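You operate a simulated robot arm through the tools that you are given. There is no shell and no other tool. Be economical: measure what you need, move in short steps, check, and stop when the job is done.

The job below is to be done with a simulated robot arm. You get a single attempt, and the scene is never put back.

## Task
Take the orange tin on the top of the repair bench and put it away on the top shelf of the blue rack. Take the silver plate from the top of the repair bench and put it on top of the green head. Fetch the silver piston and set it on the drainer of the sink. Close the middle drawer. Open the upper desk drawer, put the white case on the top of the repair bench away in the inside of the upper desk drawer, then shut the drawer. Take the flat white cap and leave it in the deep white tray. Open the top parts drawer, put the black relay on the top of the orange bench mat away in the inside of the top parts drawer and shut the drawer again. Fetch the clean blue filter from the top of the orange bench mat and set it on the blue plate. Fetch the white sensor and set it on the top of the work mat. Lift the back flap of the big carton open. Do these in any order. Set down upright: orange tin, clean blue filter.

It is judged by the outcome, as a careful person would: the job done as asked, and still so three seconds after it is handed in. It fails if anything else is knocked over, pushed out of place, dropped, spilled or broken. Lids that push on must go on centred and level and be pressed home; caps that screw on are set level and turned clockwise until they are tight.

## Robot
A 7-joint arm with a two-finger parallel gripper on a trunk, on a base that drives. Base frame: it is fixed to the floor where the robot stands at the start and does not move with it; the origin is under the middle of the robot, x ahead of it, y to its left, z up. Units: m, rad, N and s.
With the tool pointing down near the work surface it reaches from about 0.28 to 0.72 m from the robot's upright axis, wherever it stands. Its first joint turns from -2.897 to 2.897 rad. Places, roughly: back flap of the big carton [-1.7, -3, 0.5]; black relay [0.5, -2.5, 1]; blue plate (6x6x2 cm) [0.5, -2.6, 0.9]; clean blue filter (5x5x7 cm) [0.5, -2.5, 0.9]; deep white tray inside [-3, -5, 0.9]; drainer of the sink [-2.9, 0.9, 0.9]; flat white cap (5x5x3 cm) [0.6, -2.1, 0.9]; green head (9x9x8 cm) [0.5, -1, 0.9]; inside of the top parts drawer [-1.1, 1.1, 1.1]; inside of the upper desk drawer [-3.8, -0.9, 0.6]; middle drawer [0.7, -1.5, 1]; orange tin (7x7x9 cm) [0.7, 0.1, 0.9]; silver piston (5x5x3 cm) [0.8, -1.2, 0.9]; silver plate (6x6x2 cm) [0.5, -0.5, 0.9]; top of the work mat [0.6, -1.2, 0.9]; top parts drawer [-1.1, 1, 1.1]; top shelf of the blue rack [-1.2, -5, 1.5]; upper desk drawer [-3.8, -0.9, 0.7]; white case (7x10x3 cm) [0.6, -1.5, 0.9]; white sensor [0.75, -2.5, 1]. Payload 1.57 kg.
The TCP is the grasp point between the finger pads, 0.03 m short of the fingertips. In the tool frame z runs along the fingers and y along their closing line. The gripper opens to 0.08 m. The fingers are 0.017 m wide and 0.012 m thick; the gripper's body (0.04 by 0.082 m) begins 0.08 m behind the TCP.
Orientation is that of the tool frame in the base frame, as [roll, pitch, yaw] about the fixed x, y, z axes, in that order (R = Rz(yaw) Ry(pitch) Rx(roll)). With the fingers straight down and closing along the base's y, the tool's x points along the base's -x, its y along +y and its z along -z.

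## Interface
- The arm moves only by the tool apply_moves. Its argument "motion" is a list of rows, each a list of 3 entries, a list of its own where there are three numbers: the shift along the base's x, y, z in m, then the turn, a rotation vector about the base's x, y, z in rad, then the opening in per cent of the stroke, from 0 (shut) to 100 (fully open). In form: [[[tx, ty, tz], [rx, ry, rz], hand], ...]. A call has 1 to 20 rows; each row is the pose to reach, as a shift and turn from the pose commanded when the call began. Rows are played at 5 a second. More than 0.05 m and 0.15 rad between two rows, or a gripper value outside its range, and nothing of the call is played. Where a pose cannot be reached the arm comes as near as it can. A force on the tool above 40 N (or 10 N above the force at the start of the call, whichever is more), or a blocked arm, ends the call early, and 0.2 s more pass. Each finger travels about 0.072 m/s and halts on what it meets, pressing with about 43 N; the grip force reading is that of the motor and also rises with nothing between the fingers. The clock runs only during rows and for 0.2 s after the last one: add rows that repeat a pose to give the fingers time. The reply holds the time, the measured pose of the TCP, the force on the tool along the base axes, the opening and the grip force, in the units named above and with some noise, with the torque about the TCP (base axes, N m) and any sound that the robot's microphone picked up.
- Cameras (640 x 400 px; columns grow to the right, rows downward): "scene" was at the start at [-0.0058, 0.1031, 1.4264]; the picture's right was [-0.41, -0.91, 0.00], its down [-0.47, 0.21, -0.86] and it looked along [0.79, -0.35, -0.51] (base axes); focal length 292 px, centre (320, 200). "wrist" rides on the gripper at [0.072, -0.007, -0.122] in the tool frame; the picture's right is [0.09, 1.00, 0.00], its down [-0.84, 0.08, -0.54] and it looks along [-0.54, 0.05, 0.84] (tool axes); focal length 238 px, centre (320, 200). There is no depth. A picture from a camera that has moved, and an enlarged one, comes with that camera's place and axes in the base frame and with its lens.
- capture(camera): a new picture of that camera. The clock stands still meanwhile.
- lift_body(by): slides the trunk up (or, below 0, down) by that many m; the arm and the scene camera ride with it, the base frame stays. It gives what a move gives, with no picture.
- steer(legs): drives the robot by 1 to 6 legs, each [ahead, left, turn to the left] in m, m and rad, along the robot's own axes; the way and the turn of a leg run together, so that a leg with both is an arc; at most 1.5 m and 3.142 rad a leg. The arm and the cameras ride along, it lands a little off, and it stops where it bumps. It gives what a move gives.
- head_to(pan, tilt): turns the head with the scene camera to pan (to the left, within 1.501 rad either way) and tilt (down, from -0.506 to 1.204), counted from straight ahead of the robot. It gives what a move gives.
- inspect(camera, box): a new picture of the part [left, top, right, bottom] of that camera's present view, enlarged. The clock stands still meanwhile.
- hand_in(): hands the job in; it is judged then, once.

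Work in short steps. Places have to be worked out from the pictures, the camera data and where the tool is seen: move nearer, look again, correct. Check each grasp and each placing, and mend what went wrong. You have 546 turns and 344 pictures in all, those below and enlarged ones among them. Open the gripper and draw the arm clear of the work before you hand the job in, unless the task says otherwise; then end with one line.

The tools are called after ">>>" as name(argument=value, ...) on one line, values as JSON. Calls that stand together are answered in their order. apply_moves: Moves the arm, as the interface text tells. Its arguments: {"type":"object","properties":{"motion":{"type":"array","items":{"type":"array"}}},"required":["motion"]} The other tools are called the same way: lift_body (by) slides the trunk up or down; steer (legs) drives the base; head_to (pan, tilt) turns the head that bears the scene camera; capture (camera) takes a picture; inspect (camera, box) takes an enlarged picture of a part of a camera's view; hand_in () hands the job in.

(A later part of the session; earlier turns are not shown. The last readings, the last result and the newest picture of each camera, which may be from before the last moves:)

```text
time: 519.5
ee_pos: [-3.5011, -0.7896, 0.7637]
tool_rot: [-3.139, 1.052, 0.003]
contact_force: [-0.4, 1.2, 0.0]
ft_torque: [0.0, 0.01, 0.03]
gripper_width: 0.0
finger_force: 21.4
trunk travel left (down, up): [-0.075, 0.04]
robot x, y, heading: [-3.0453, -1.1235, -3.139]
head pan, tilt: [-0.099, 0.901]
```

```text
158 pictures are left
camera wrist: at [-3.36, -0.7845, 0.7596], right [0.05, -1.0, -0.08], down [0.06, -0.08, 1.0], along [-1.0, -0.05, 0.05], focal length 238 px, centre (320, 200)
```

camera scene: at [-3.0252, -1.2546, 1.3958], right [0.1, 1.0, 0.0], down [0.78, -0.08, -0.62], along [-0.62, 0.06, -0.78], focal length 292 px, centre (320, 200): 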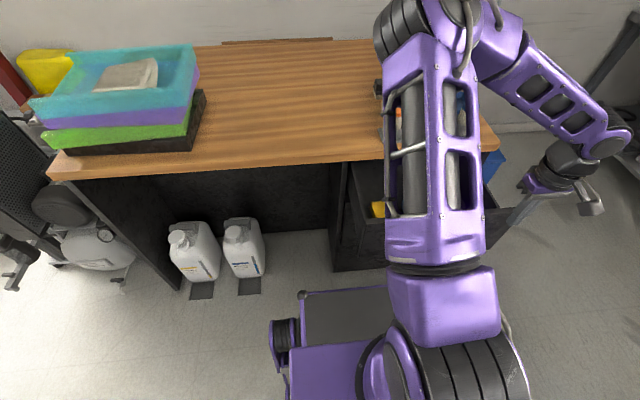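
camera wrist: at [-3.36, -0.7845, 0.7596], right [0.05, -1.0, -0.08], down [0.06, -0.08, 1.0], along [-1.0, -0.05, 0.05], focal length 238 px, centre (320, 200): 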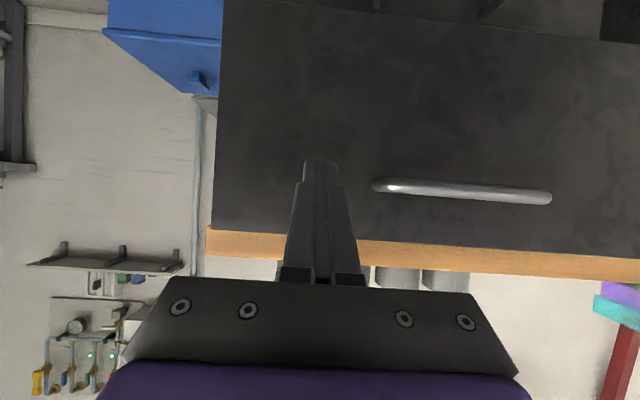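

Well placed. Pushing forward until the drawer is home.

>>> apply_moves(motion=[[[-0.02, 0, 0], [0, 0, 0], 0], [[-0.035, 0, 0], [0, 0, 0], 0], [[-0.05, 0, 0], [0, 0, 0], 0], [[-0.062, 0, 0], [0, 0, 0], 0], [[-0.074, 0, 0], [0, 0, 0], 0], [[-0.084, 0, 0], [0, 0, 0], 0], [[-0.094, 0, 0], [0, 0, 0], 0], [[-0.102, 0, 0], [0, 0, 0], 0], [[-0.11, 0, 0], [0, 0, 0], 0], [[-0.116, 0, 0], [0, 0, 0], 0]])

>>> capture(camera="wrist")

>>> capture(camera="scene")

```text
time: 521.5
ee_pos: [-3.5999, -0.7872, 0.7601]
tool_rot: [3.14, 1.042, -0.006]
contact_force: [12.7, -1.3, 5.8]
ft_torque: [-0.03, 0.0, 0.02]
gripper_width: 0.0001
finger_force: 21.2
trunk travel left (down, up): [-0.075, 0.04]
robot x, y, heading: [-3.0393, -1.1237, -3.142]
head pan, tilt: [-0.099, 0.901]
stopped in row 9: the force on the tool passed its limit at 50 N (the readings are from after the stop); the commanded pose is now the measured one
```

```text
157 pictures are left
camera wrist: at [-3.4591, -0.7822, 0.7579], right [0.04, -1.0, -0.08], down [0.04, -0.08, 1.0], along [-1.0, -0.05, 0.04], focal length 238 px, centre (320, 200)
```

wrist: 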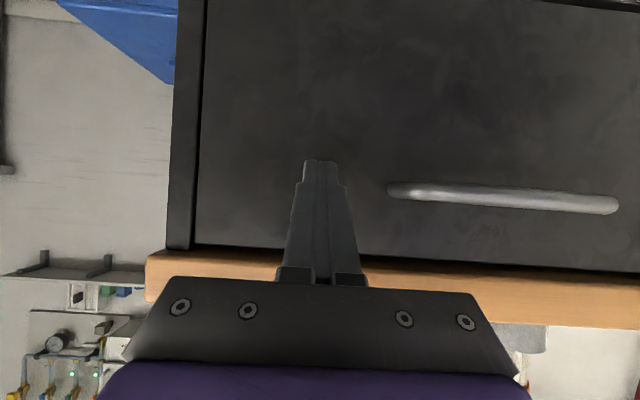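

```text
156 pictures are left
camera scene: at [-3.0238, -1.2551, 1.3958], right [0.1, 1.0, 0.0], down [0.78, -0.08, -0.62], along [-0.62, 0.06, -0.78], focal length 292 px, centre (320, 200)
```

scene: 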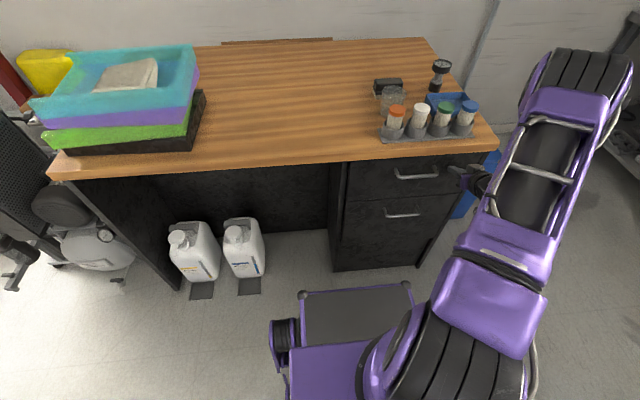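

The desk drawer is shut with the case inside. I'll bring the arm back to carry pose and return to the bench for the relay.

>>> apply_moves(motion=[[[0.04, 0.0, 0.01], [0, -0.05, 0], 0], [[0.07, 0.0, 0.04], [0, -0.18, 0], 0], [[0.09, 0.0, 0.08], [0, -0.32, 0], 20], [[0.11, 0.0, 0.12], [0, -0.46, 0], 40], [[0.13, 0, 0.16], [0, -0.6, 0], 60], [[0.15, 0, 0.2], [0, -0.74, 0], 80], [[0.17, 0, 0.24], [0, -0.88, 0], 80], [[0.19, 0, 0.28], [0, -1.0, 0], 80], [[0.2, 0, 0.32], [0, -1.045, 0], 80], [[0.2, 0, 0.36], [0, -1.045, 0], 80]])

>>> steer(legs=[[0, -1.13, 0], [-1.3, 0, 0], [-1.3, 0, 0]])

```text
time: 523.6
ee_pos: [-3.4008, -0.7897, 1.1194]
tool_rot: [-3.14, -0.005, -0.005]
contact_force: [-0.9, -0.1, -0.4]
ft_torque: [-0.02, -0.02, -0.01]
gripper_width: 0.0641
finger_force: 0.0
trunk travel left (down, up): [-0.075, 0.04]
robot x, y, heading: [-3.0423, -1.1213, -3.137]
head pan, tilt: [-0.099, 0.901]
```

```text
time: 547.0
ee_pos: [-0.8138, 0.3472, 1.1193]
tool_rot: [-3.14, -0.003, -0.002]
contact_force: [-0.8, -0.3, 0.2]
ft_torque: [0.0, 0.03, 0.0]
gripper_width: 0.064
finger_force: 0.1
trunk travel left (down, up): [-0.075, 0.04]
robot x, y, heading: [-0.4538, 0.013, -3.137]
head pan, tilt: [-0.099, 0.901]
```

Turn to face the bench, come up to it, and strafe right to the relay.

>>> steer(legs=[[0, 0, -3.138], [0.42, 0, 0], [0, -1.1, 0], [0, -1.12, 0]])

>>> head_to(pan=-0.1, tilt=0.7)

>>> capture(camera="scene")

>>> capture(camera="wrist")

```text
time: 578.3
ee_pos: [0.237, -2.5624, 1.1199]
tool_rot: [-3.14, -0.004, 3.11]
contact_force: [0.2, 0.6, -0.5]
ft_torque: [0.03, 0.01, -0.04]
gripper_width: 0.0642
finger_force: 0.0
trunk travel left (down, up): [-0.075, 0.04]
robot x, y, heading: [-0.1154, -2.2182, -0.024]
head pan, tilt: [-0.099, 0.901]
```

```text
time: 579.1
ee_pos: [0.237, -2.563, 1.1187]
tool_rot: [-3.141, -0.003, 3.109]
contact_force: [-0.7, -0.6, -0.3]
ft_torque: [0.04, 0.02, 0.0]
gripper_width: 0.0641
finger_force: 0.0
trunk travel left (down, up): [-0.075, 0.04]
robot x, y, heading: [-0.1114, -2.2174, -0.028]
head pan, tilt: [-0.099, 0.7]
```

```text
155 pictures are left
camera scene: at [-0.1118, -2.0868, 1.4119], right [-0.13, -0.99, 0.0], down [-0.64, 0.08, -0.76], along [0.76, -0.1, -0.64], focal length 292 px, centre (320, 200)
```

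scene: 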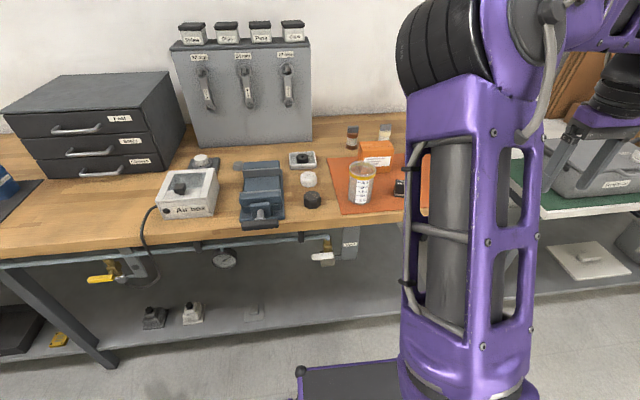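

```text
154 pictures are left
camera wrist: at [0.164, -2.5672, 1.2403], right [-0.06, 1.0, 0.0], down [0.84, 0.05, 0.54], along [0.54, 0.03, -0.84], focal length 238 px, centre (320, 200)
```

wrist: 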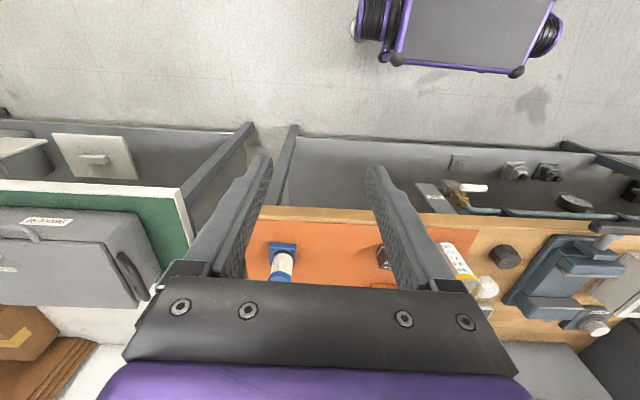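

>>> steer(legs=[[0.11, 0, 0.026]])

>>> apply_moves(motion=[[[0.03, 0.03, 0], [0, 0, 0], 90], [[0.06, 0.06, 0], [0, 0, 0], 90], [[0.09, 0.09, 0], [0, 0, 0], 90], [[0.12, 0.12, 0], [0, 0, 0], 90], [[0.13, 0.15, 0], [0, 0, 0], 90], [[0.13, 0.15, 0], [0, 0, 0], 90]])

>>> capture(camera="wrist")

```text
time: 580.3
ee_pos: [0.3548, -2.5551, 1.1198]
tool_rot: [-3.137, -0.003, 3.136]
contact_force: [-0.6, 0.2, 0.8]
ft_torque: [-0.03, -0.04, -0.01]
gripper_width: 0.0641
finger_force: 0.1
trunk travel left (down, up): [-0.075, 0.04]
robot x, y, heading: [-0.0034, -2.2183, -0.003]
head pan, tilt: [-0.099, 0.7]
```

```text
time: 581.7
ee_pos: [0.4848, -2.4049, 1.121]
tool_rot: [-3.14, -0.003, 3.135]
contact_force: [-0.3, -0.3, -0.1]
ft_torque: [0.0, -0.01, 0.01]
gripper_width: 0.0722
finger_force: 0.1
trunk travel left (down, up): [-0.075, 0.04]
robot x, y, heading: [-0.0024, -2.2207, -0.001]
head pan, tilt: [-0.099, 0.7]
```

```text
153 pictures are left
camera wrist: at [0.4117, -2.4111, 1.2409], right [-0.08, 1.0, 0.0], down [0.84, 0.07, 0.54], along [0.54, 0.04, -0.84], focal length 238 px, centre (320, 200)
```

wrist: 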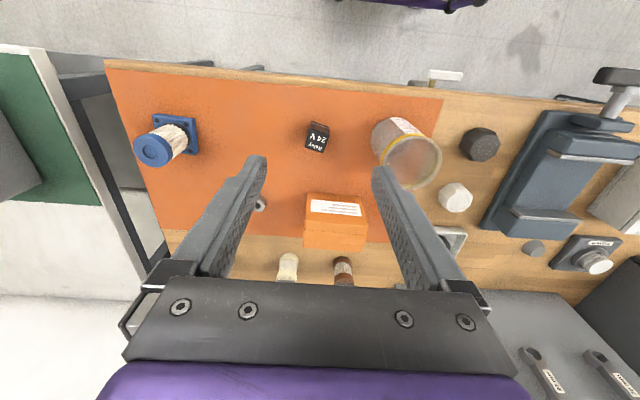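

Relay at about (0.527, -2.408). I'll move above it and down for a close look.

>>> apply_moves(motion=[[[0.042, -0.0025, 0], [0, 0, 0], 70], [[0.042, -0.0025, -0.04], [0, 0, 0], 70], [[0.042, -0.0025, -0.08], [0, 0, 0], 70], [[0.042, -0.0025, -0.12], [0, 0, 0], 70], [[0.042, -0.0025, -0.14], [0, 0, 0], 70], [[0.042, -0.0025, -0.14], [0, 0, 0], 70]])

>>> capture(camera="wrist")

>>> inspect(camera="wrist", box=[260, 110, 380, 200])

```text
time: 583.1
ee_pos: [0.5256, -2.4079, 0.9789]
tool_rot: [-3.14, -0.002, 3.135]
contact_force: [-0.5, 0.2, -0.3]
ft_torque: [-0.01, 0.02, -0.01]
gripper_width: 0.0558
finger_force: 0.0
trunk travel left (down, up): [-0.075, 0.04]
robot x, y, heading: [-0.0024, -2.2181, -0.002]
head pan, tilt: [-0.099, 0.7]
```

```text
152 pictures are left
camera wrist: at [0.4531, -2.4143, 1.1005], right [-0.08, 1.0, 0.0], down [0.84, 0.07, 0.54], along [0.54, 0.04, -0.84], focal length 238 px, centre (320, 200)
```

wrist: 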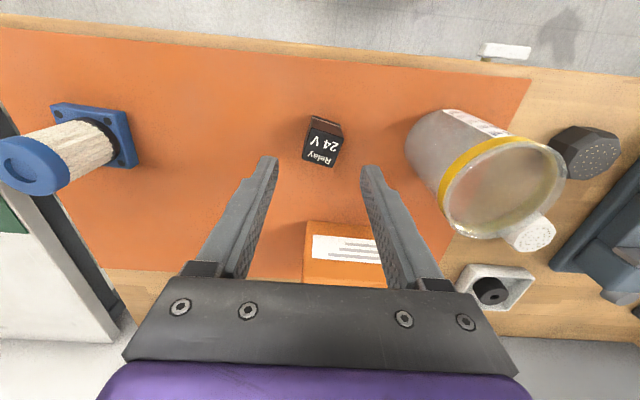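

```text
4.44 times, centred on (320, 155) of wrist
camera zoom: at [0.4531, -2.4143, 1.1005], right [-0.08, 1.0, 0.0], down [0.84, 0.07, 0.54], along [0.54, 0.04, -0.84], focal length 1059 px, centre (320, 400)
```

zoom: 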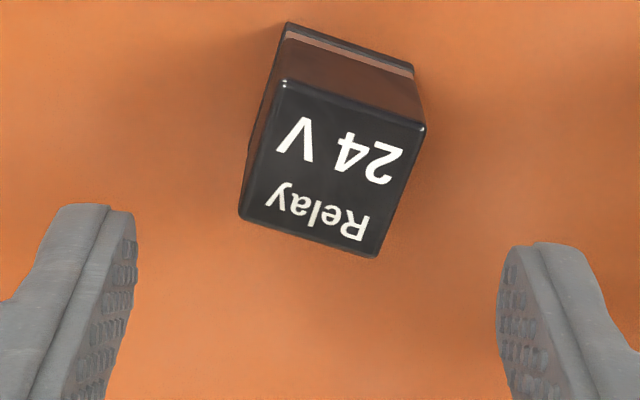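

The relay is a cube of about 29 mm, yawed about -0.22 rad. I'll rotate to match, descend and grip.

>>> apply_moves(motion=[[[0.0024, 0.001, 0], [0, 0, -0.11], 70], [[0.0024, 0.001, -0.02], [0, 0, -0.215], 70], [[0.0024, 0.001, -0.05], [0, 0, -0.215], 70], [[0.0024, 0.001, -0.074], [0, 0, -0.215], 70], [[0.0024, 0.001, -0.074], [0, 0, -0.215], 45], [[0.0024, 0.001, -0.074], [0, 0, -0.215], 20], [[0.0024, 0.001, -0.074], [0, 0, -0.215], 20]])

>>> capture(camera="wrist")

```text
time: 584.7
ee_pos: [0.5286, -2.4063, 0.9059]
tool_rot: [-3.139, -0.004, 2.919]
contact_force: [0.4, 0.5, 0.3]
ft_torque: [0.02, 0.01, 0.01]
gripper_width: 0.029
finger_force: 38.9
trunk travel left (down, up): [-0.075, 0.04]
robot x, y, heading: [-0.0031, -2.221, 0.002]
head pan, tilt: [-0.099, 0.7]
```

```text
150 pictures are left
camera wrist: at [0.456, -2.3974, 1.0263], right [0.13, 0.99, 0.0], down [0.84, -0.11, 0.54], along [0.53, -0.07, -0.84], focal length 238 px, centre (320, 200)
```

wrist: 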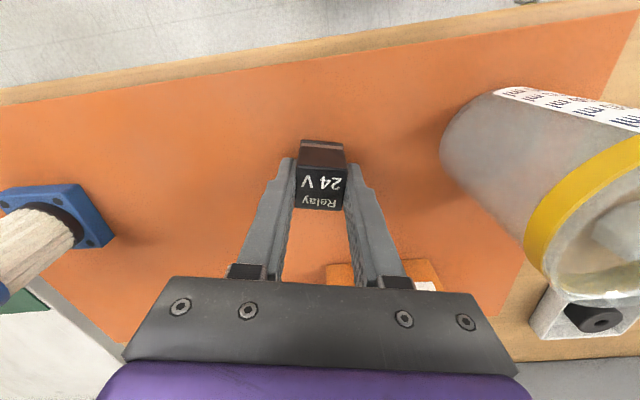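

Relay gripped. I'll lift, retract, and drive to the parts chest.

>>> apply_moves(motion=[[[0, 0, 0.045], [0, 0, 0], 20], [[0, 0, 0.09], [0, 0, 0], 20], [[0, 0, 0.135], [0, 0, 0], 20], [[0, 0, 0.18], [0, 0, 0], 20], [[-0.02, -0.02, 0.21], [0, 0, 0.05], 20], [[-0.05, -0.05, 0.22], [0, 0, 0.15], 20], [[-0.08, -0.08, 0.22], [0, 0, 0.22], 20], [[-0.11, -0.11, 0.22], [0, 0, 0.22], 20], [[-0.15, -0.12, 0.22], [0, 0, 0.22], 20], [[-0.18, -0.13, 0.22], [0, 0, 0.22], 20]])

>>> steer(legs=[[0, 1.15, 0], [0, 1.08, 0], [-0.45, 0, 0], [0, 0, 1.5708]])

```text
time: 586.9
ee_pos: [0.3469, -2.5364, 1.1267]
tool_rot: [-3.139, -0.004, 3.14]
contact_force: [0.9, 0.6, -1.4]
ft_torque: [-0.02, 0.04, -0.03]
gripper_width: 0.0288
finger_force: 38.3
trunk travel left (down, up): [-0.075, 0.04]
robot x, y, heading: [-0.0054, -2.2211, -0.005]
head pan, tilt: [-0.099, 0.7]
```

```text
time: 614.8
ee_pos: [-0.1435, 0.3766, 1.1265]
tool_rot: [-3.139, -0.004, -1.561]
contact_force: [-0.5, -1.1, 0.2]
ft_torque: [0.04, -0.03, -0.01]
gripper_width: 0.0286
finger_force: 39.0
trunk travel left (down, up): [-0.075, 0.04]
robot x, y, heading: [-0.4507, 0.022, 1.582]
head pan, tilt: [-0.099, 0.7]
```

>>> steer(legs=[[0, 0.8, -0.011], [0.15, 0, 0]])

>>> head_to(pan=-0.2, tilt=0.5)

>>> capture(camera="scene")

>>> capture(camera="wrist")

```text
time: 623.9
ee_pos: [-0.942, 0.5181, 1.1265]
tool_rot: [-3.14, -0.003, -1.567]
contact_force: [-0.1, -0.7, 0.2]
ft_torque: [0.02, 0.01, 0.01]
gripper_width: 0.0287
finger_force: 38.0
trunk travel left (down, up): [-0.075, 0.04]
robot x, y, heading: [-1.2542, 0.1656, 1.577]
head pan, tilt: [-0.099, 0.7]
```

```text
time: 624.6
ee_pos: [-0.9413, 0.5173, 1.1271]
tool_rot: [-3.139, -0.003, -1.567]
contact_force: [0.8, -0.3, -1.3]
ft_torque: [0.02, 0.02, 0.02]
gripper_width: 0.0288
finger_force: 38.5
trunk travel left (down, up): [-0.075, 0.04]
robot x, y, heading: [-1.2555, 0.1656, 1.57]
head pan, tilt: [-0.201, 0.499]
```

```text
149 pictures are left
camera scene: at [-1.3763, 0.1641, 1.4296], right [0.98, -0.2, 0.0], down [-0.09, -0.47, -0.88], along [0.17, 0.86, -0.48], focal length 292 px, centre (320, 200)
```

scene: 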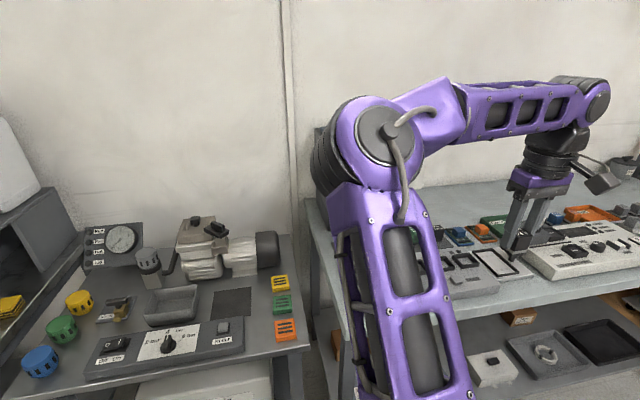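

```text
148 pictures are left
camera wrist: at [-0.9359, 0.4464, 1.2467], right [-1.0, -0.1, 0.0], down [-0.08, 0.84, 0.54], along [-0.05, 0.54, -0.84], focal length 238 px, centre (320, 200)
```

wrist: 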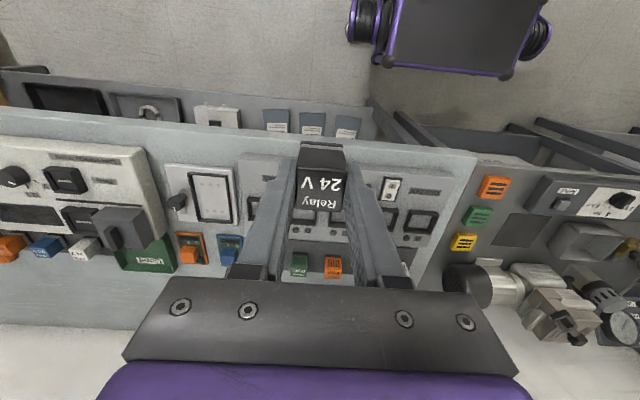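

I'll raise the hand and move over the open drawer to see inside.

>>> apply_moves(motion=[[[-0.01, 0.02, 0.035], [0, 0, 0], 20], [[-0.03, 0.045, 0.07], [0, 0, 0], 20], [[-0.05, 0.075, 0.1], [0, 0, 0], 20], [[-0.07, 0.105, 0.13], [0, 0, 0], 20], [[-0.085, 0.14, 0.14], [0, 0, 0], 20], [[-0.089, 0.175, 0.14], [0, 0, 0], 20], [[-0.089, 0.175, 0.14], [0, 0, 0], 20]])

>>> capture(camera="wrist")

>>> capture(camera="scene")

```text
time: 626.2
ee_pos: [-1.0306, 0.6925, 1.2683]
tool_rot: [-3.141, -0.004, -1.57]
contact_force: [0.2, -0.2, 0.1]
ft_torque: [0.04, 0.02, -0.01]
gripper_width: 0.0287
finger_force: 38.5
trunk travel left (down, up): [-0.075, 0.04]
robot x, y, heading: [-1.2592, 0.1609, 1.574]
head pan, tilt: [-0.201, 0.499]
```

```text
147 pictures are left
camera wrist: at [-1.0245, 0.6208, 1.3877], right [-1.0, -0.09, 0.0], down [-0.08, 0.84, 0.54], along [-0.05, 0.54, -0.84], focal length 238 px, centre (320, 200)
```

wrist: 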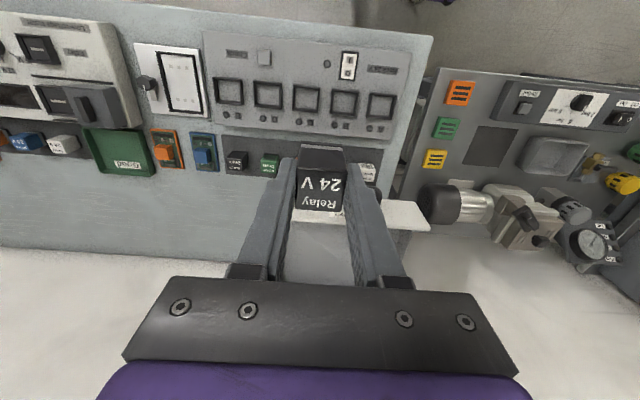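

```text
146 pictures are left
camera scene: at [-1.3756, 0.1633, 1.4298], right [0.98, -0.2, 0.0], down [-0.09, -0.47, -0.88], along [0.17, 0.86, -0.48], focal length 292 px, centre (320, 200)
```

scene: 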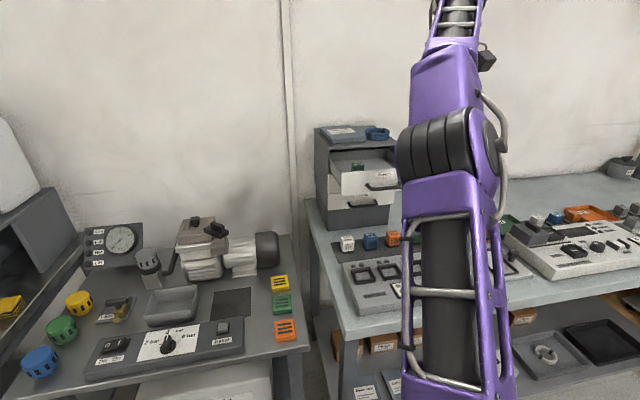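

The panel spans x≈-1.18 to -1.0, and the green relay is on its left. I'll aim for (-1.057, 0.87). First I'll edge the base forward a little for reach.

>>> steer(legs=[[0.04, 0, 0]])

>>> apply_moves(motion=[[[-0.01, 0.03, 0.0], [0, 0, 0], 20], [[-0.02, 0.07, 0.0], [0, 0, 0], 20], [[-0.026, 0.11, 0.0], [0, 0, 0], 20], [[-0.026, 0.135, 0.0], [0, 0, 0], 20], [[-0.026, 0.135, 0.0], [0, 0, 0], 20]])

>>> capture(camera="wrist")

>>> inspect(camera="scene", box=[300, 80, 460, 200])

```text
time: 627.1
ee_pos: [-1.0318, 0.7343, 1.2678]
tool_rot: [-3.141, -0.003, -1.568]
contact_force: [-0.8, 0.6, -0.2]
ft_torque: [0.05, 0.02, 0.01]
gripper_width: 0.0288
finger_force: 38.9
trunk travel left (down, up): [-0.075, 0.04]
robot x, y, heading: [-1.2561, 0.2061, 1.577]
head pan, tilt: [-0.201, 0.499]
```

```text
time: 628.3
ee_pos: [-1.0598, 0.7735, 1.2349]
tool_rot: [-3.14, -0.003, -1.565]
contact_force: [-0.2, 0.4, -0.8]
ft_torque: [-0.01, 0.02, 0.01]
gripper_width: 0.0285
finger_force: 38.6
out of reach, approached as far as the arm can: row 1, 2, 3, 4, 5
trunk travel left (down, up): [-0.075, 0.04]
robot x, y, heading: [-1.2528, 0.2036, 1.57]
head pan, tilt: [-0.201, 0.499]
```

```text
145 pictures are left
camera wrist: at [-1.0531, 0.7014, 1.3549], right [-1.0, -0.1, 0.0], down [-0.08, 0.84, 0.54], along [-0.05, 0.54, -0.84], focal length 238 px, centre (320, 200)
```

wrist: 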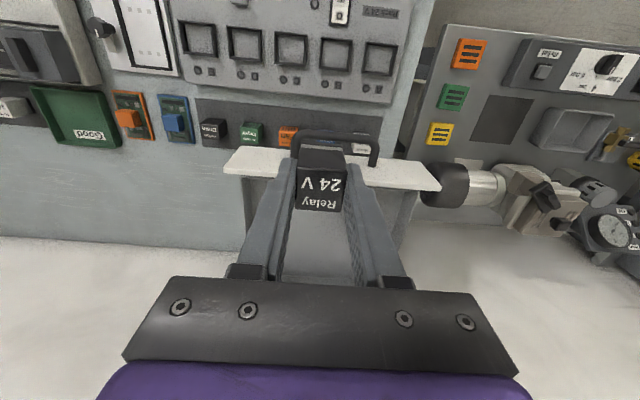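

```text
3.33 times, centred on (380, 140) of scene
camera zoom: at [-1.3764, 0.2042, 1.4296], right [0.98, -0.2, 0.0], down [-0.09, -0.47, -0.88], along [0.17, 0.86, -0.48], focal length 973 px, centre (120, 400)
```

zoom: 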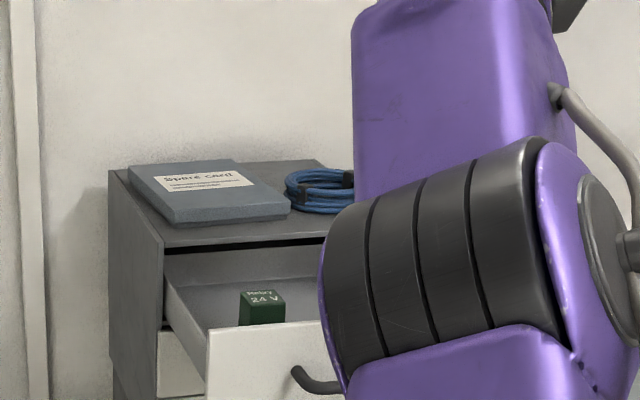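

Vertical reach runs out at this height. I'll raise the trunk 4 cm and tilt the hand forward about 0.5 rad to get further in.

>>> lift_body(by=0.04)

>>> apply_moves(motion=[[[0.005, 0.015, 0.0], [0.13, 0, 0], 20], [[0.01, 0.03, 0.0], [0.26, 0, 0], 20], [[0.015, 0.05, 0.0], [0.39, 0, 0], 20], [[0.015, 0.07, 0.0], [0.5, 0, 0], 20], [[0.015, 0.087, -0.01], [0.5, 0, 0], 20], [[0.015, 0.087, -0.03], [0.5, 0, 0], 20], [[0.015, 0.087, -0.03], [0.5, 0, 0], 20]])

>>> capture(camera="wrist")

>>> capture(camera="scene")

```text
time: 629.1
ee_pos: [-1.0578, 0.772, 1.2749]
tool_rot: [-3.14, -0.004, -1.566]
contact_force: [0.4, 0.4, -0.3]
ft_torque: [-0.01, 0.0, 0.0]
gripper_width: 0.0289
finger_force: 37.9
trunk travel left (down, up): [-0.115, 0.0]
robot x, y, heading: [-1.2549, 0.2051, 1.579]
head pan, tilt: [-0.201, 0.499]
```

```text
time: 630.8
ee_pos: [-1.0437, 0.8601, 1.245]
tool_rot: [-3.137, 0.497, -1.567]
contact_force: [-0.7, -0.3, -0.3]
ft_torque: [0.0, 0.01, 0.01]
gripper_width: 0.0286
finger_force: 38.8
trunk travel left (down, up): [-0.115, 0.0]
robot x, y, heading: [-1.2516, 0.2056, 1.574]
head pan, tilt: [-0.201, 0.499]
```

```text
143 pictures are left
camera wrist: at [-1.0374, 0.7381, 1.316], right [-1.0, -0.08, -0.05], down [-0.08, 0.48, 0.88], along [-0.05, 0.87, -0.48], focal length 238 px, centre (320, 200)
```

wrist: 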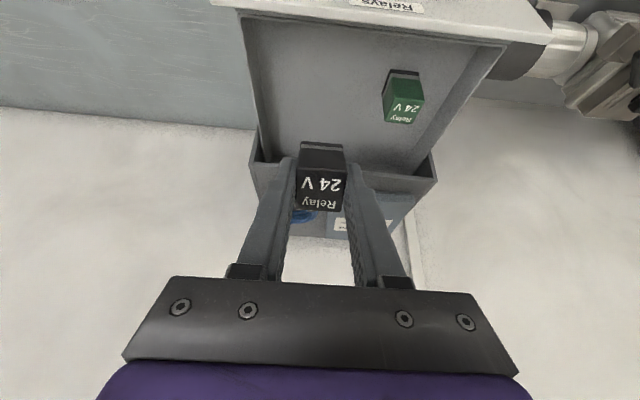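

```text
142 pictures are left
camera scene: at [-1.3764, 0.2038, 1.4697], right [0.98, -0.2, 0.0], down [-0.09, -0.47, -0.88], along [0.17, 0.86, -0.48], focal length 292 px, centre (320, 200)
```

scene: 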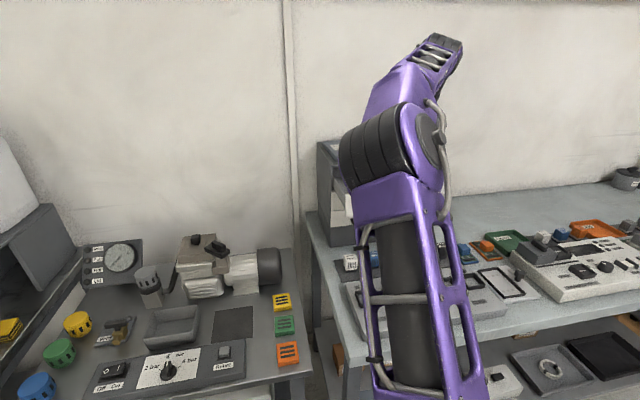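

A clear view: straight down lands in the free part of the drawer beside the green relay. I'll descend.

>>> apply_moves(motion=[[[0, 0, -0.03], [0, 0, 0], 20], [[0, 0, -0.06], [0, 0, 0], 20], [[0, 0, -0.09], [0, 0, 0], 20], [[0, 0, -0.09], [0, 0, 0], 20]])

>>> capture(camera="wrist")

```text
time: 631.8
ee_pos: [-1.0441, 0.8601, 1.155]
tool_rot: [-3.137, 0.494, -1.568]
contact_force: [-0.4, -0.3, -0.5]
ft_torque: [0.01, 0.0, 0.02]
gripper_width: 0.0288
finger_force: 38.7
trunk travel left (down, up): [-0.115, 0.0]
robot x, y, heading: [-1.2543, 0.2047, 1.57]
head pan, tilt: [-0.201, 0.499]
```

```text
141 pictures are left
camera wrist: at [-1.0376, 0.7382, 1.226], right [-1.0, -0.08, -0.05], down [-0.08, 0.48, 0.87], along [-0.05, 0.87, -0.48], focal length 238 px, centre (320, 200)
```

wrist: 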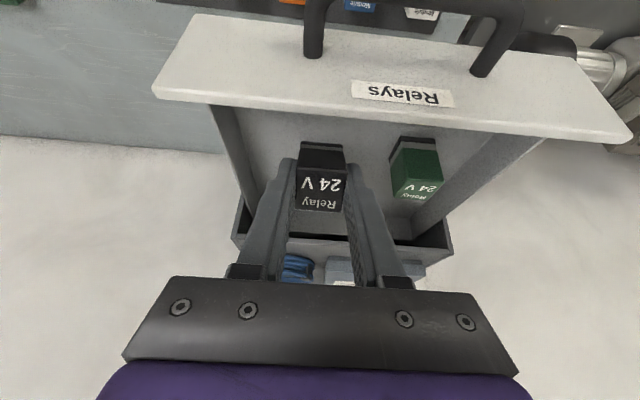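

Going down in small steps until contact.

>>> apply_moves(motion=[[[0, 0, -0.006], [0, 0, 0], 20], [[0, 0, -0.012], [0, 0, 0], 20], [[0, 0, -0.018], [0, 0, 0], 20], [[0, 0, -0.022], [0, 0, 0], 20], [[0, 0, -0.022], [0, 0, 0], 20]])

>>> capture(camera="wrist")

```text
time: 633.0
ee_pos: [-1.044, 0.859, 1.1338]
tool_rot: [-3.137, 0.498, -1.566]
contact_force: [0.6, 0.4, -0.2]
ft_torque: [0.02, 0.02, 0.0]
gripper_width: 0.0289
finger_force: 38.4
trunk travel left (down, up): [-0.115, 0.0]
robot x, y, heading: [-1.2538, 0.2042, 1.574]
head pan, tilt: [-0.201, 0.499]
```

```text
140 pictures are left
camera wrist: at [-1.0379, 0.7377, 1.2043], right [-1.0, -0.08, -0.05], down [-0.08, 0.48, 0.87], along [-0.05, 0.87, -0.48], focal length 238 px, centre (320, 200)
```

wrist: 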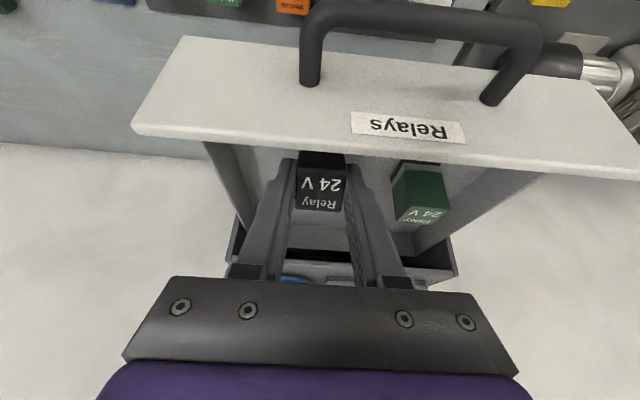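

>>> apply_moves(motion=[[[0, 0, -0.004], [0, 0, 0], 20], [[0, 0, -0.008], [0, 0, 0], 20], [[0, 0, -0.011], [0, 0, 0], 20], [[0, 0, -0.011], [0, 0, 0], 20]])

```text
time: 634.0
ee_pos: [-1.0429, 0.8585, 1.1278]
tool_rot: [-3.135, 0.507, -1.566]
contact_force: [-0.1, 0.9, 32.8]
ft_torque: [0.28, 0.14, -0.05]
gripper_width: 0.0287
finger_force: 38.9
trunk travel left (down, up): [-0.115, 0.0]
robot x, y, heading: [-1.2576, 0.2037, 1.571]
head pan, tilt: [-0.201, 0.499]
```

Touching the drawer floor. I'll ease up 3 mm and open.

>>> apply_moves(motion=[[[0, 0, 0.004], [0, 0, 0], 20], [[0, 0, 0.004], [0, 0, 0], 38], [[0, 0, 0.004], [0, 0, 0], 55], [[0, 0, 0.004], [0, 0, 0], 60], [[0, 0, 0.03], [0, 0, 0], 60], [[0, 0, 0.06], [0, 0, 0], 60], [[0, 0, 0.1], [0, 0, 0], 60], [[0, 0, 0.13], [0, 0, 0], 60]])

>>> capture(camera="wrist")

```text
time: 635.8
ee_pos: [-1.0437, 0.8586, 1.251]
tool_rot: [-3.137, 0.497, -1.567]
contact_force: [0.2, -0.8, 0.1]
ft_torque: [-0.01, 0.0, -0.02]
gripper_width: 0.0482
finger_force: 0.1
trunk travel left (down, up): [-0.115, 0.0]
robot x, y, heading: [-1.2563, 0.2104, 1.574]
head pan, tilt: [-0.201, 0.499]
```

```text
139 pictures are left
camera wrist: at [-1.0383, 0.7374, 1.3228], right [-1.0, -0.08, -0.05], down [-0.08, 0.48, 0.87], along [-0.05, 0.87, -0.48], focal length 238 px, centre (320, 200)
```

wrist: 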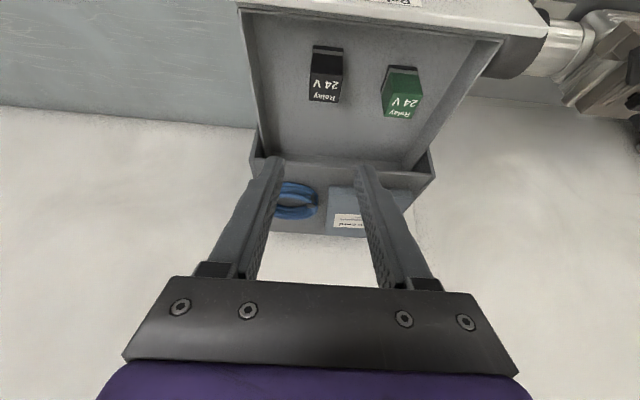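

The relay stands inside next to the green one. I'll move back in front of the panel, tilt the closed fingers and push it shut beside the handle.

>>> apply_moves(motion=[[[0.01, -0.04, 0.01], [0.0, 0, 0], 30], [[0.02, -0.08, 0.01], [0.1, 0, 0], 0], [[0.03, -0.12, 0.01], [0.22, 0, 0], 0], [[0.039, -0.15, 0.01], [0.34, 0, 0], 0], [[0.039, -0.16, -0.02], [0.46, 0, 0], 0], [[0.039, -0.16, -0.06], [0.56, 0, 0], 0], [[0.039, -0.16, -0.1], [0.56, 0, 0], 0], [[0.039, -0.16, -0.136], [0.56, 0, 0], 0], [[0.039, -0.16, -0.136], [0.56, 0, 0], 0]])

>>> capture(camera="wrist")

```text
time: 637.8
ee_pos: [-1.0031, 0.6978, 1.1149]
tool_rot: [-3.135, 1.056, -1.563]
contact_force: [-0.6, 0.3, -0.5]
ft_torque: [-0.02, -0.01, 0.04]
gripper_width: 0.0
finger_force: 20.9
trunk travel left (down, up): [-0.115, 0.0]
robot x, y, heading: [-1.2592, 0.2049, 1.575]
head pan, tilt: [-0.201, 0.499]
```

```text
138 pictures are left
camera wrist: at [-0.9978, 0.5566, 1.1104], right [-1.0, -0.05, -0.08], down [-0.08, -0.06, 0.99], along [-0.05, 1.0, 0.06], focal length 238 px, centre (320, 200)
```

wrist: 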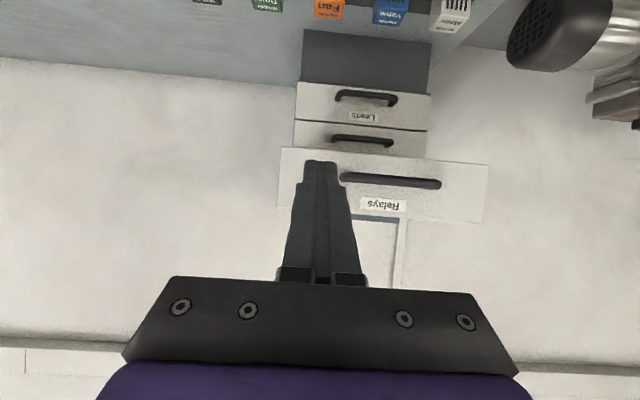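

The fingertips are lined up on the panel right of the handle. Pushing in.

>>> apply_moves(motion=[[[0.004, 0.03, 0], [0, 0, 0], 0], [[0.004, 0.05, 0], [0, 0, 0], 0], [[0.004, 0.065, 0], [0, 0, 0], 0], [[0.004, 0.08, 0], [0, 0, 0], 0], [[0.004, 0.095, 0], [0, 0, 0], 0], [[0.004, 0.11, 0], [0, 0, 0], 0], [[0.004, 0.125, 0], [0, 0, 0], 0], [[0.004, 0.14, 0], [0, 0, 0], 0], [[0.004, 0.155, 0], [0, 0, 0], 0], [[0.004, 0.17, 0], [0, 0, 0], 0], [[0.004, 0.182, 0], [0, 0, 0], 0], [[0.004, 0.194, 0], [0, 0, 0], 0], [[0.004, 0.204, 0], [0, 0, 0], 0], [[0.004, 0.214, 0], [0, 0, 0], 0], [[0.004, 0.222, 0], [0, 0, 0], 0], [[0.004, 0.23, 0], [0, 0, 0], 0], [[0.004, 0.238, 0], [0, 0, 0], 0]])

>>> capture(camera="wrist")

>>> capture(camera="scene")

```text
time: 641.4
ee_pos: [-0.9999, 0.9312, 1.1158]
tool_rot: [-3.134, 1.051, -1.564]
contact_force: [-7.5, -26.0, 8.4]
ft_torque: [0.02, -0.05, 0.2]
gripper_width: 0.0001
finger_force: 21.2
trunk travel left (down, up): [-0.115, 0.0]
robot x, y, heading: [-1.2576, 0.2031, 1.577]
head pan, tilt: [-0.201, 0.499]
stopped in row 17: the force on the tool passed its limit at 43 N (the readings are from after the stop); the commanded pose is now the measured one
```

```text
137 pictures are left
camera wrist: at [-0.9944, 0.7892, 1.1119], right [-1.0, -0.05, -0.08], down [-0.08, -0.06, 1.0], along [-0.05, 1.0, 0.05], focal length 238 px, centre (320, 200)
```

wrist: 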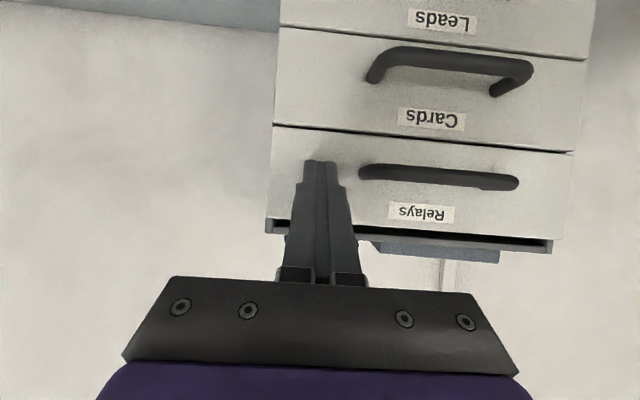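

```text
136 pictures are left
camera scene: at [-1.3778, 0.1993, 1.4698], right [0.98, -0.2, 0.0], down [-0.09, -0.47, -0.88], along [0.17, 0.86, -0.48], focal length 292 px, centre (320, 200)
```

scene: 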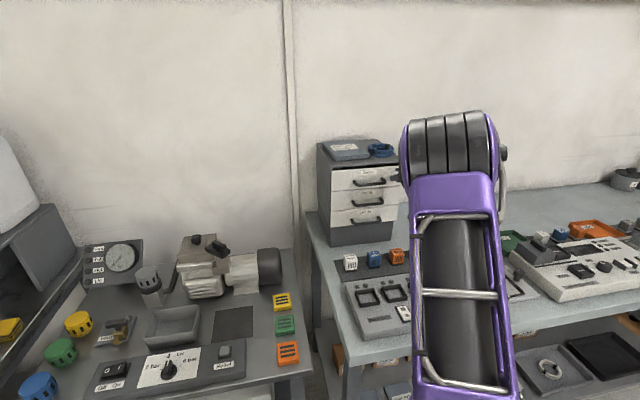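

The relay drawer is shut flush. I'll retract, untilt, lower the trunk, and go back for the last item, the flat white cap.

>>> apply_moves(motion=[[[0.0, -0.04, 0], [0, 0, 0], 0], [[0.0, -0.085, 0.01], [0, 0, 0], 0], [[0.0, -0.13, 0.02], [0, 0, 0], 20], [[0.0, -0.175, 0.03], [-0.05, 0, 0], 40], [[0.01, -0.22, 0.03], [-0.18, 0, 0], 60], [[0.02, -0.26, 0.03], [-0.32, 0, 0], 80], [[0.03, -0.3, 0.03], [-0.46, 0, 0], 80], [[0.04, -0.34, 0.03], [-0.6, 0, 0], 80], [[0.05, -0.37, 0.03], [-0.74, 0, 0], 80], [[0.05, -0.38, 0.03], [-0.88, 0, 0], 80], [[0.05, -0.38, 0.03], [-1.0, 0, 0], 80], [[0.05, -0.38, 0.03], [-1.05, 0, 0], 80]])

>>> lift_body(by=-0.04)

>>> steer(legs=[[-0.18, 0, -0.005], [0, -0.8, 0], [0, 0, -1.5708], [0.42, 0, 0], [0, -1.0, 0], [0, -0.93, 0]])

>>> capture(camera="wrist")

```text
time: 644.0
ee_pos: [-0.9497, 0.5544, 1.1416]
tool_rot: [-3.139, -0.001, -1.569]
contact_force: [-0.4, -0.3, 0.8]
ft_torque: [0.0, 0.03, 0.0]
gripper_width: 0.0638
finger_force: 0.1
trunk travel left (down, up): [-0.115, 0.0]
robot x, y, heading: [-1.2571, 0.2045, 1.575]
head pan, tilt: [-0.201, 0.499]
```

```text
time: 644.9
ee_pos: [-0.9497, 0.5536, 1.1031]
tool_rot: [3.142, -0.001, -1.57]
contact_force: [0.1, 0.5, 1.3]
ft_torque: [-0.01, 0.0, -0.02]
gripper_width: 0.0642
finger_force: 0.0
trunk travel left (down, up): [-0.075, 0.04]
robot x, y, heading: [-1.2574, 0.2071, 1.574]
head pan, tilt: [-0.201, 0.499]
```

```text
time: 678.6
ee_pos: [0.3317, -2.2143, 1.1034]
tool_rot: [3.141, 0.0, -3.134]
contact_force: [0.1, 0.4, 0.4]
ft_torque: [0.01, 0.01, 0.02]
gripper_width: 0.0641
finger_force: 0.0
trunk travel left (down, up): [-0.075, 0.04]
robot x, y, heading: [-0.019, -1.9085, 0.008]
head pan, tilt: [-0.201, 0.499]
```

```text
135 pictures are left
camera wrist: at [0.2596, -2.2218, 1.2228], right [-0.1, 0.99, 0.0], down [0.84, 0.08, 0.54], along [0.54, 0.05, -0.84], focal length 238 px, centre (320, 200)
```

wrist: 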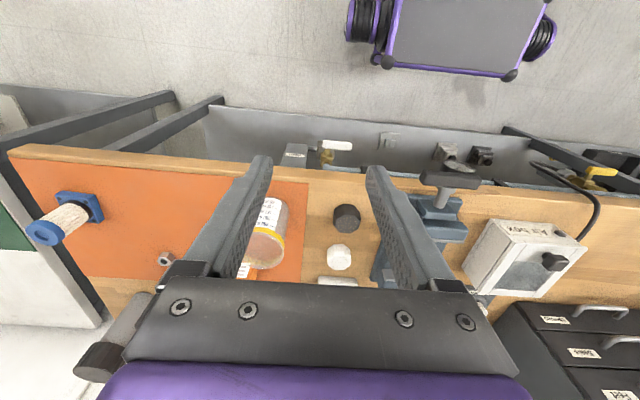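

The cap is at about (0.60, -2.16). I'll move over and look closely.

>>> apply_moves(motion=[[[0.045, 0.01, 0], [0, 0, 0], 90], [[0.09, 0.02, 0], [0, 0, 0], 90], [[0.135, 0.03, 0], [0, 0, 0], 90], [[0.18, 0.04, 0], [0, 0, 0], 90], [[0.225, 0.05, 0], [0, 0, 0], 90], [[0.245, 0.052, 0], [0, 0, 0], 90], [[0.245, 0.052, -0.03], [0, 0, 0], 90], [[0.245, 0.052, -0.03], [0, 0, 0], 90]])

>>> capture(camera="wrist")

```text
time: 680.4
ee_pos: [0.5781, -2.1619, 1.0718]
tool_rot: [3.142, -0.002, -3.133]
contact_force: [-0.4, -0.5, 0.5]
ft_torque: [-0.02, 0.01, 0.01]
gripper_width: 0.072
finger_force: 0.1
trunk travel left (down, up): [-0.075, 0.04]
robot x, y, heading: [-0.0177, -1.9104, 0.006]
head pan, tilt: [-0.201, 0.499]
```

```text
134 pictures are left
camera wrist: at [0.5051, -2.1693, 1.1923], right [-0.1, 0.99, 0.0], down [0.84, 0.08, 0.54], along [0.54, 0.05, -0.84], focal length 238 px, centre (320, 200)
```

wrist: 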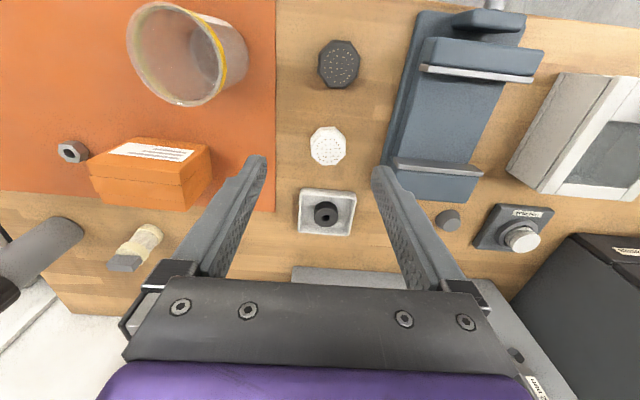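

Cap at (0.6115, -2.149). I'll go down over it with a moderate opening.

>>> apply_moves(motion=[[[0.0335, 0.013, 0], [0, 0, 0], 78], [[0.0335, 0.013, -0.04], [0, 0, 0], 78], [[0.0335, 0.013, -0.08], [0, 0, 0], 78], [[0.0335, 0.013, -0.11], [0, 0, 0], 78], [[0.0335, 0.013, -0.11], [0, 0, 0], 78]])

>>> capture(camera="wrist")

```text
time: 681.6
ee_pos: [0.6118, -2.1488, 0.962]
tool_rot: [-3.14, 0.0, -3.133]
contact_force: [-1.0, 0.3, -0.5]
ft_torque: [0.02, -0.01, -0.01]
gripper_width: 0.0625
finger_force: 0.1
trunk travel left (down, up): [-0.075, 0.04]
robot x, y, heading: [-0.0146, -1.907, 0.01]
head pan, tilt: [-0.201, 0.499]
```

```text
133 pictures are left
camera wrist: at [0.5388, -2.1564, 1.0824], right [-0.1, 0.99, 0.0], down [0.84, 0.09, 0.54], along [0.54, 0.05, -0.84], focal length 238 px, centre (320, 200)
```

wrist: 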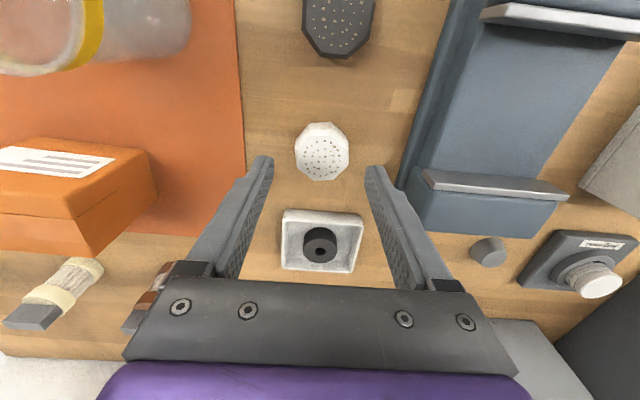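

>>> apply_moves(motion=[[[0.001, 0, -0.03], [0, 0, 0], 78], [[0.001, 0, -0.058], [0, 0, 0], 78], [[0.001, 0, -0.058], [0, 0, 0], 55], [[0.001, 0, -0.058], [0, 0, 0], 35], [[0.001, 0, -0.058], [0, 0, 0], 35]])

>>> capture(camera="wrist")

```text
time: 682.8
ee_pos: [0.6112, -2.1502, 0.9047]
tool_rot: [3.141, 0.0, -3.133]
contact_force: [-0.8, 0.1, -0.3]
ft_torque: [0.03, 0.0, 0.0]
gripper_width: 0.0475
finger_force: 42.8
trunk travel left (down, up): [-0.075, 0.04]
robot x, y, heading: [-0.0179, -1.9083, 0.009]
head pan, tilt: [-0.201, 0.499]
```

```text
132 pictures are left
camera wrist: at [0.5388, -2.1575, 1.0248], right [-0.1, 0.99, 0.0], down [0.84, 0.08, 0.54], along [0.54, 0.05, -0.84], focal length 238 px, centre (320, 200)
```

wrist: 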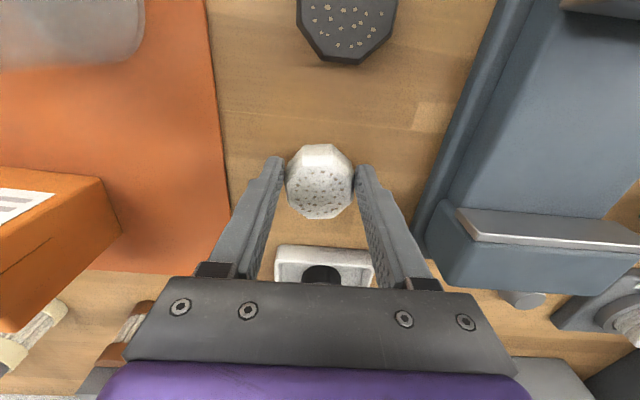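

Cap gripped. The tray is on the cabinet in the far corner (-3, -5), reachable via the desk aisle. I'll lift, retract and drive there.

>>> apply_moves(motion=[[[0, 0, 0.045], [0, 0, 0], 35], [[0, 0, 0.09], [0, 0, 0], 35], [[0, 0, 0.135], [0, 0, 0], 35], [[0, 0, 0.18], [0, 0, 0], 35], [[-0.03, 0, 0.21], [0, 0, 0], 35], [[-0.07, -0.01, 0.22], [0, 0, 0], 35], [[-0.11, -0.02, 0.22], [0, 0, 0], 35], [[-0.15, -0.03, 0.22], [0, 0, 0], 35], [[-0.19, -0.04, 0.22], [0, 0, 0], 35], [[-0.23, -0.05, 0.22], [0, 0, 0], 35], [[-0.27, -0.06, 0.22], [0, 0, 0], 35]])

>>> steer(legs=[[0, 1.0, -0.008], [0, 0.92, 0], [-0.43, 0, 0], [0, 0, 3.138]])

```text
time: 685.2
ee_pos: [0.3427, -2.2092, 1.1231]
tool_rot: [-3.14, 0.0, -3.131]
contact_force: [0.4, -0.1, -1.5]
ft_torque: [0.03, 0.02, -0.02]
gripper_width: 0.0476
finger_force: 42.8
trunk travel left (down, up): [-0.075, 0.04]
robot x, y, heading: [-0.0184, -1.9078, 0.006]
head pan, tilt: [-0.201, 0.499]
```

```text
time: 713.6
ee_pos: [-0.8048, 0.3089, 1.1233]
tool_rot: [-3.141, 0.0, -0.003]
contact_force: [0.0, -0.7, -0.4]
ft_torque: [-0.01, 0.0, 0.01]
gripper_width: 0.0468
finger_force: 43.1
trunk travel left (down, up): [-0.075, 0.04]
robot x, y, heading: [-0.4471, 0.0088, 3.141]
head pan, tilt: [-0.201, 0.499]
```

>>> steer(legs=[[1.35, 0, 0], [1.32, 0, 0], [0, 0, 1.5708]])

>>> head_to(pan=0.0, tilt=0.4)

>>> capture(camera="scene")

```text
time: 730.6
ee_pos: [-3.4242, -0.3334, 1.1242]
tool_rot: [-3.141, -0.002, 1.562]
contact_force: [-0.8, 0.7, -1.8]
ft_torque: [0.02, -0.01, -0.03]
gripper_width: 0.0469
finger_force: 42.5
trunk travel left (down, up): [-0.075, 0.04]
robot x, y, heading: [-3.1192, 0.025, -1.575]
head pan, tilt: [-0.201, 0.499]
```

```text
time: 731.3
ee_pos: [-3.425, -0.3349, 1.1222]
tool_rot: [-3.141, -0.002, 1.561]
contact_force: [-0.3, 0.0, -0.3]
ft_torque: [-0.04, -0.02, -0.05]
gripper_width: 0.0468
finger_force: 43.5
trunk travel left (down, up): [-0.075, 0.04]
robot x, y, heading: [-3.1144, 0.0225, -1.579]
head pan, tilt: [0.0, 0.4]
```

```text
131 pictures are left
camera scene: at [-2.976, 0.0188, 1.4388], right [-1.0, 0.01, 0.0], down [0.0, 0.39, -0.92], along [-0.01, -0.92, -0.39], focal length 292 px, centre (320, 200)
```

scene: 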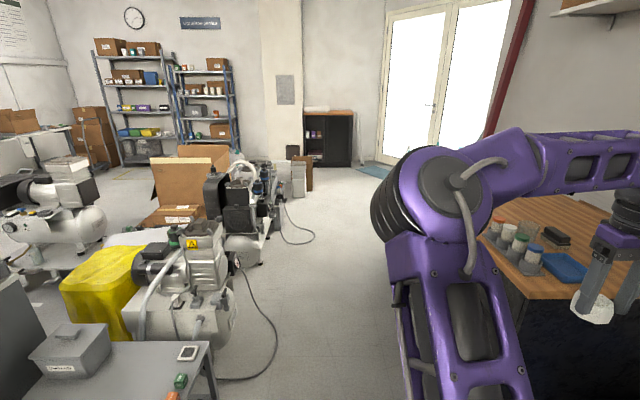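

The aisle to the corner cabinet is clear. I'll shift slightly right and drive forward.

>>> steer(legs=[[0, -0.07, 0.006], [1.4, 0, 0], [1.3, 0, 0]])

>>> capture(camera="scene")

```text
time: 745.4
ee_pos: [-3.5108, -3.0294, 1.1222]
tool_rot: [3.141, -0.002, 1.565]
contact_force: [-0.1, 0.9, -0.6]
ft_torque: [0.0, 0.01, 0.0]
gripper_width: 0.0467
finger_force: 43.0
trunk travel left (down, up): [-0.075, 0.04]
robot x, y, heading: [-3.2064, -2.6736, -1.575]
head pan, tilt: [0.0, 0.4]
```

```text
130 pictures are left
camera scene: at [-3.0638, -2.6748, 1.4388], right [-1.0, 0.0, 0.0], down [0.0, 0.39, -0.92], along [0.0, -0.92, -0.39], focal length 292 px, centre (320, 200)
```

scene: 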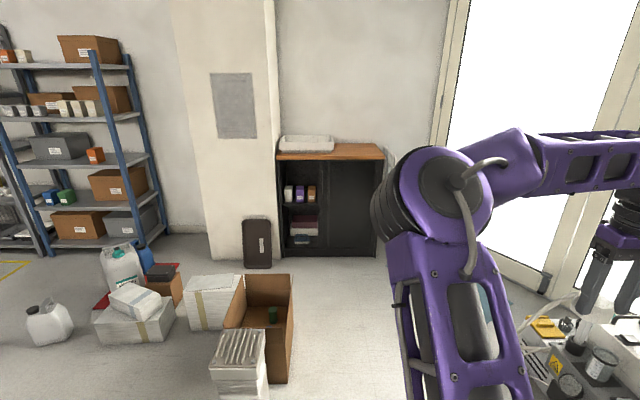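

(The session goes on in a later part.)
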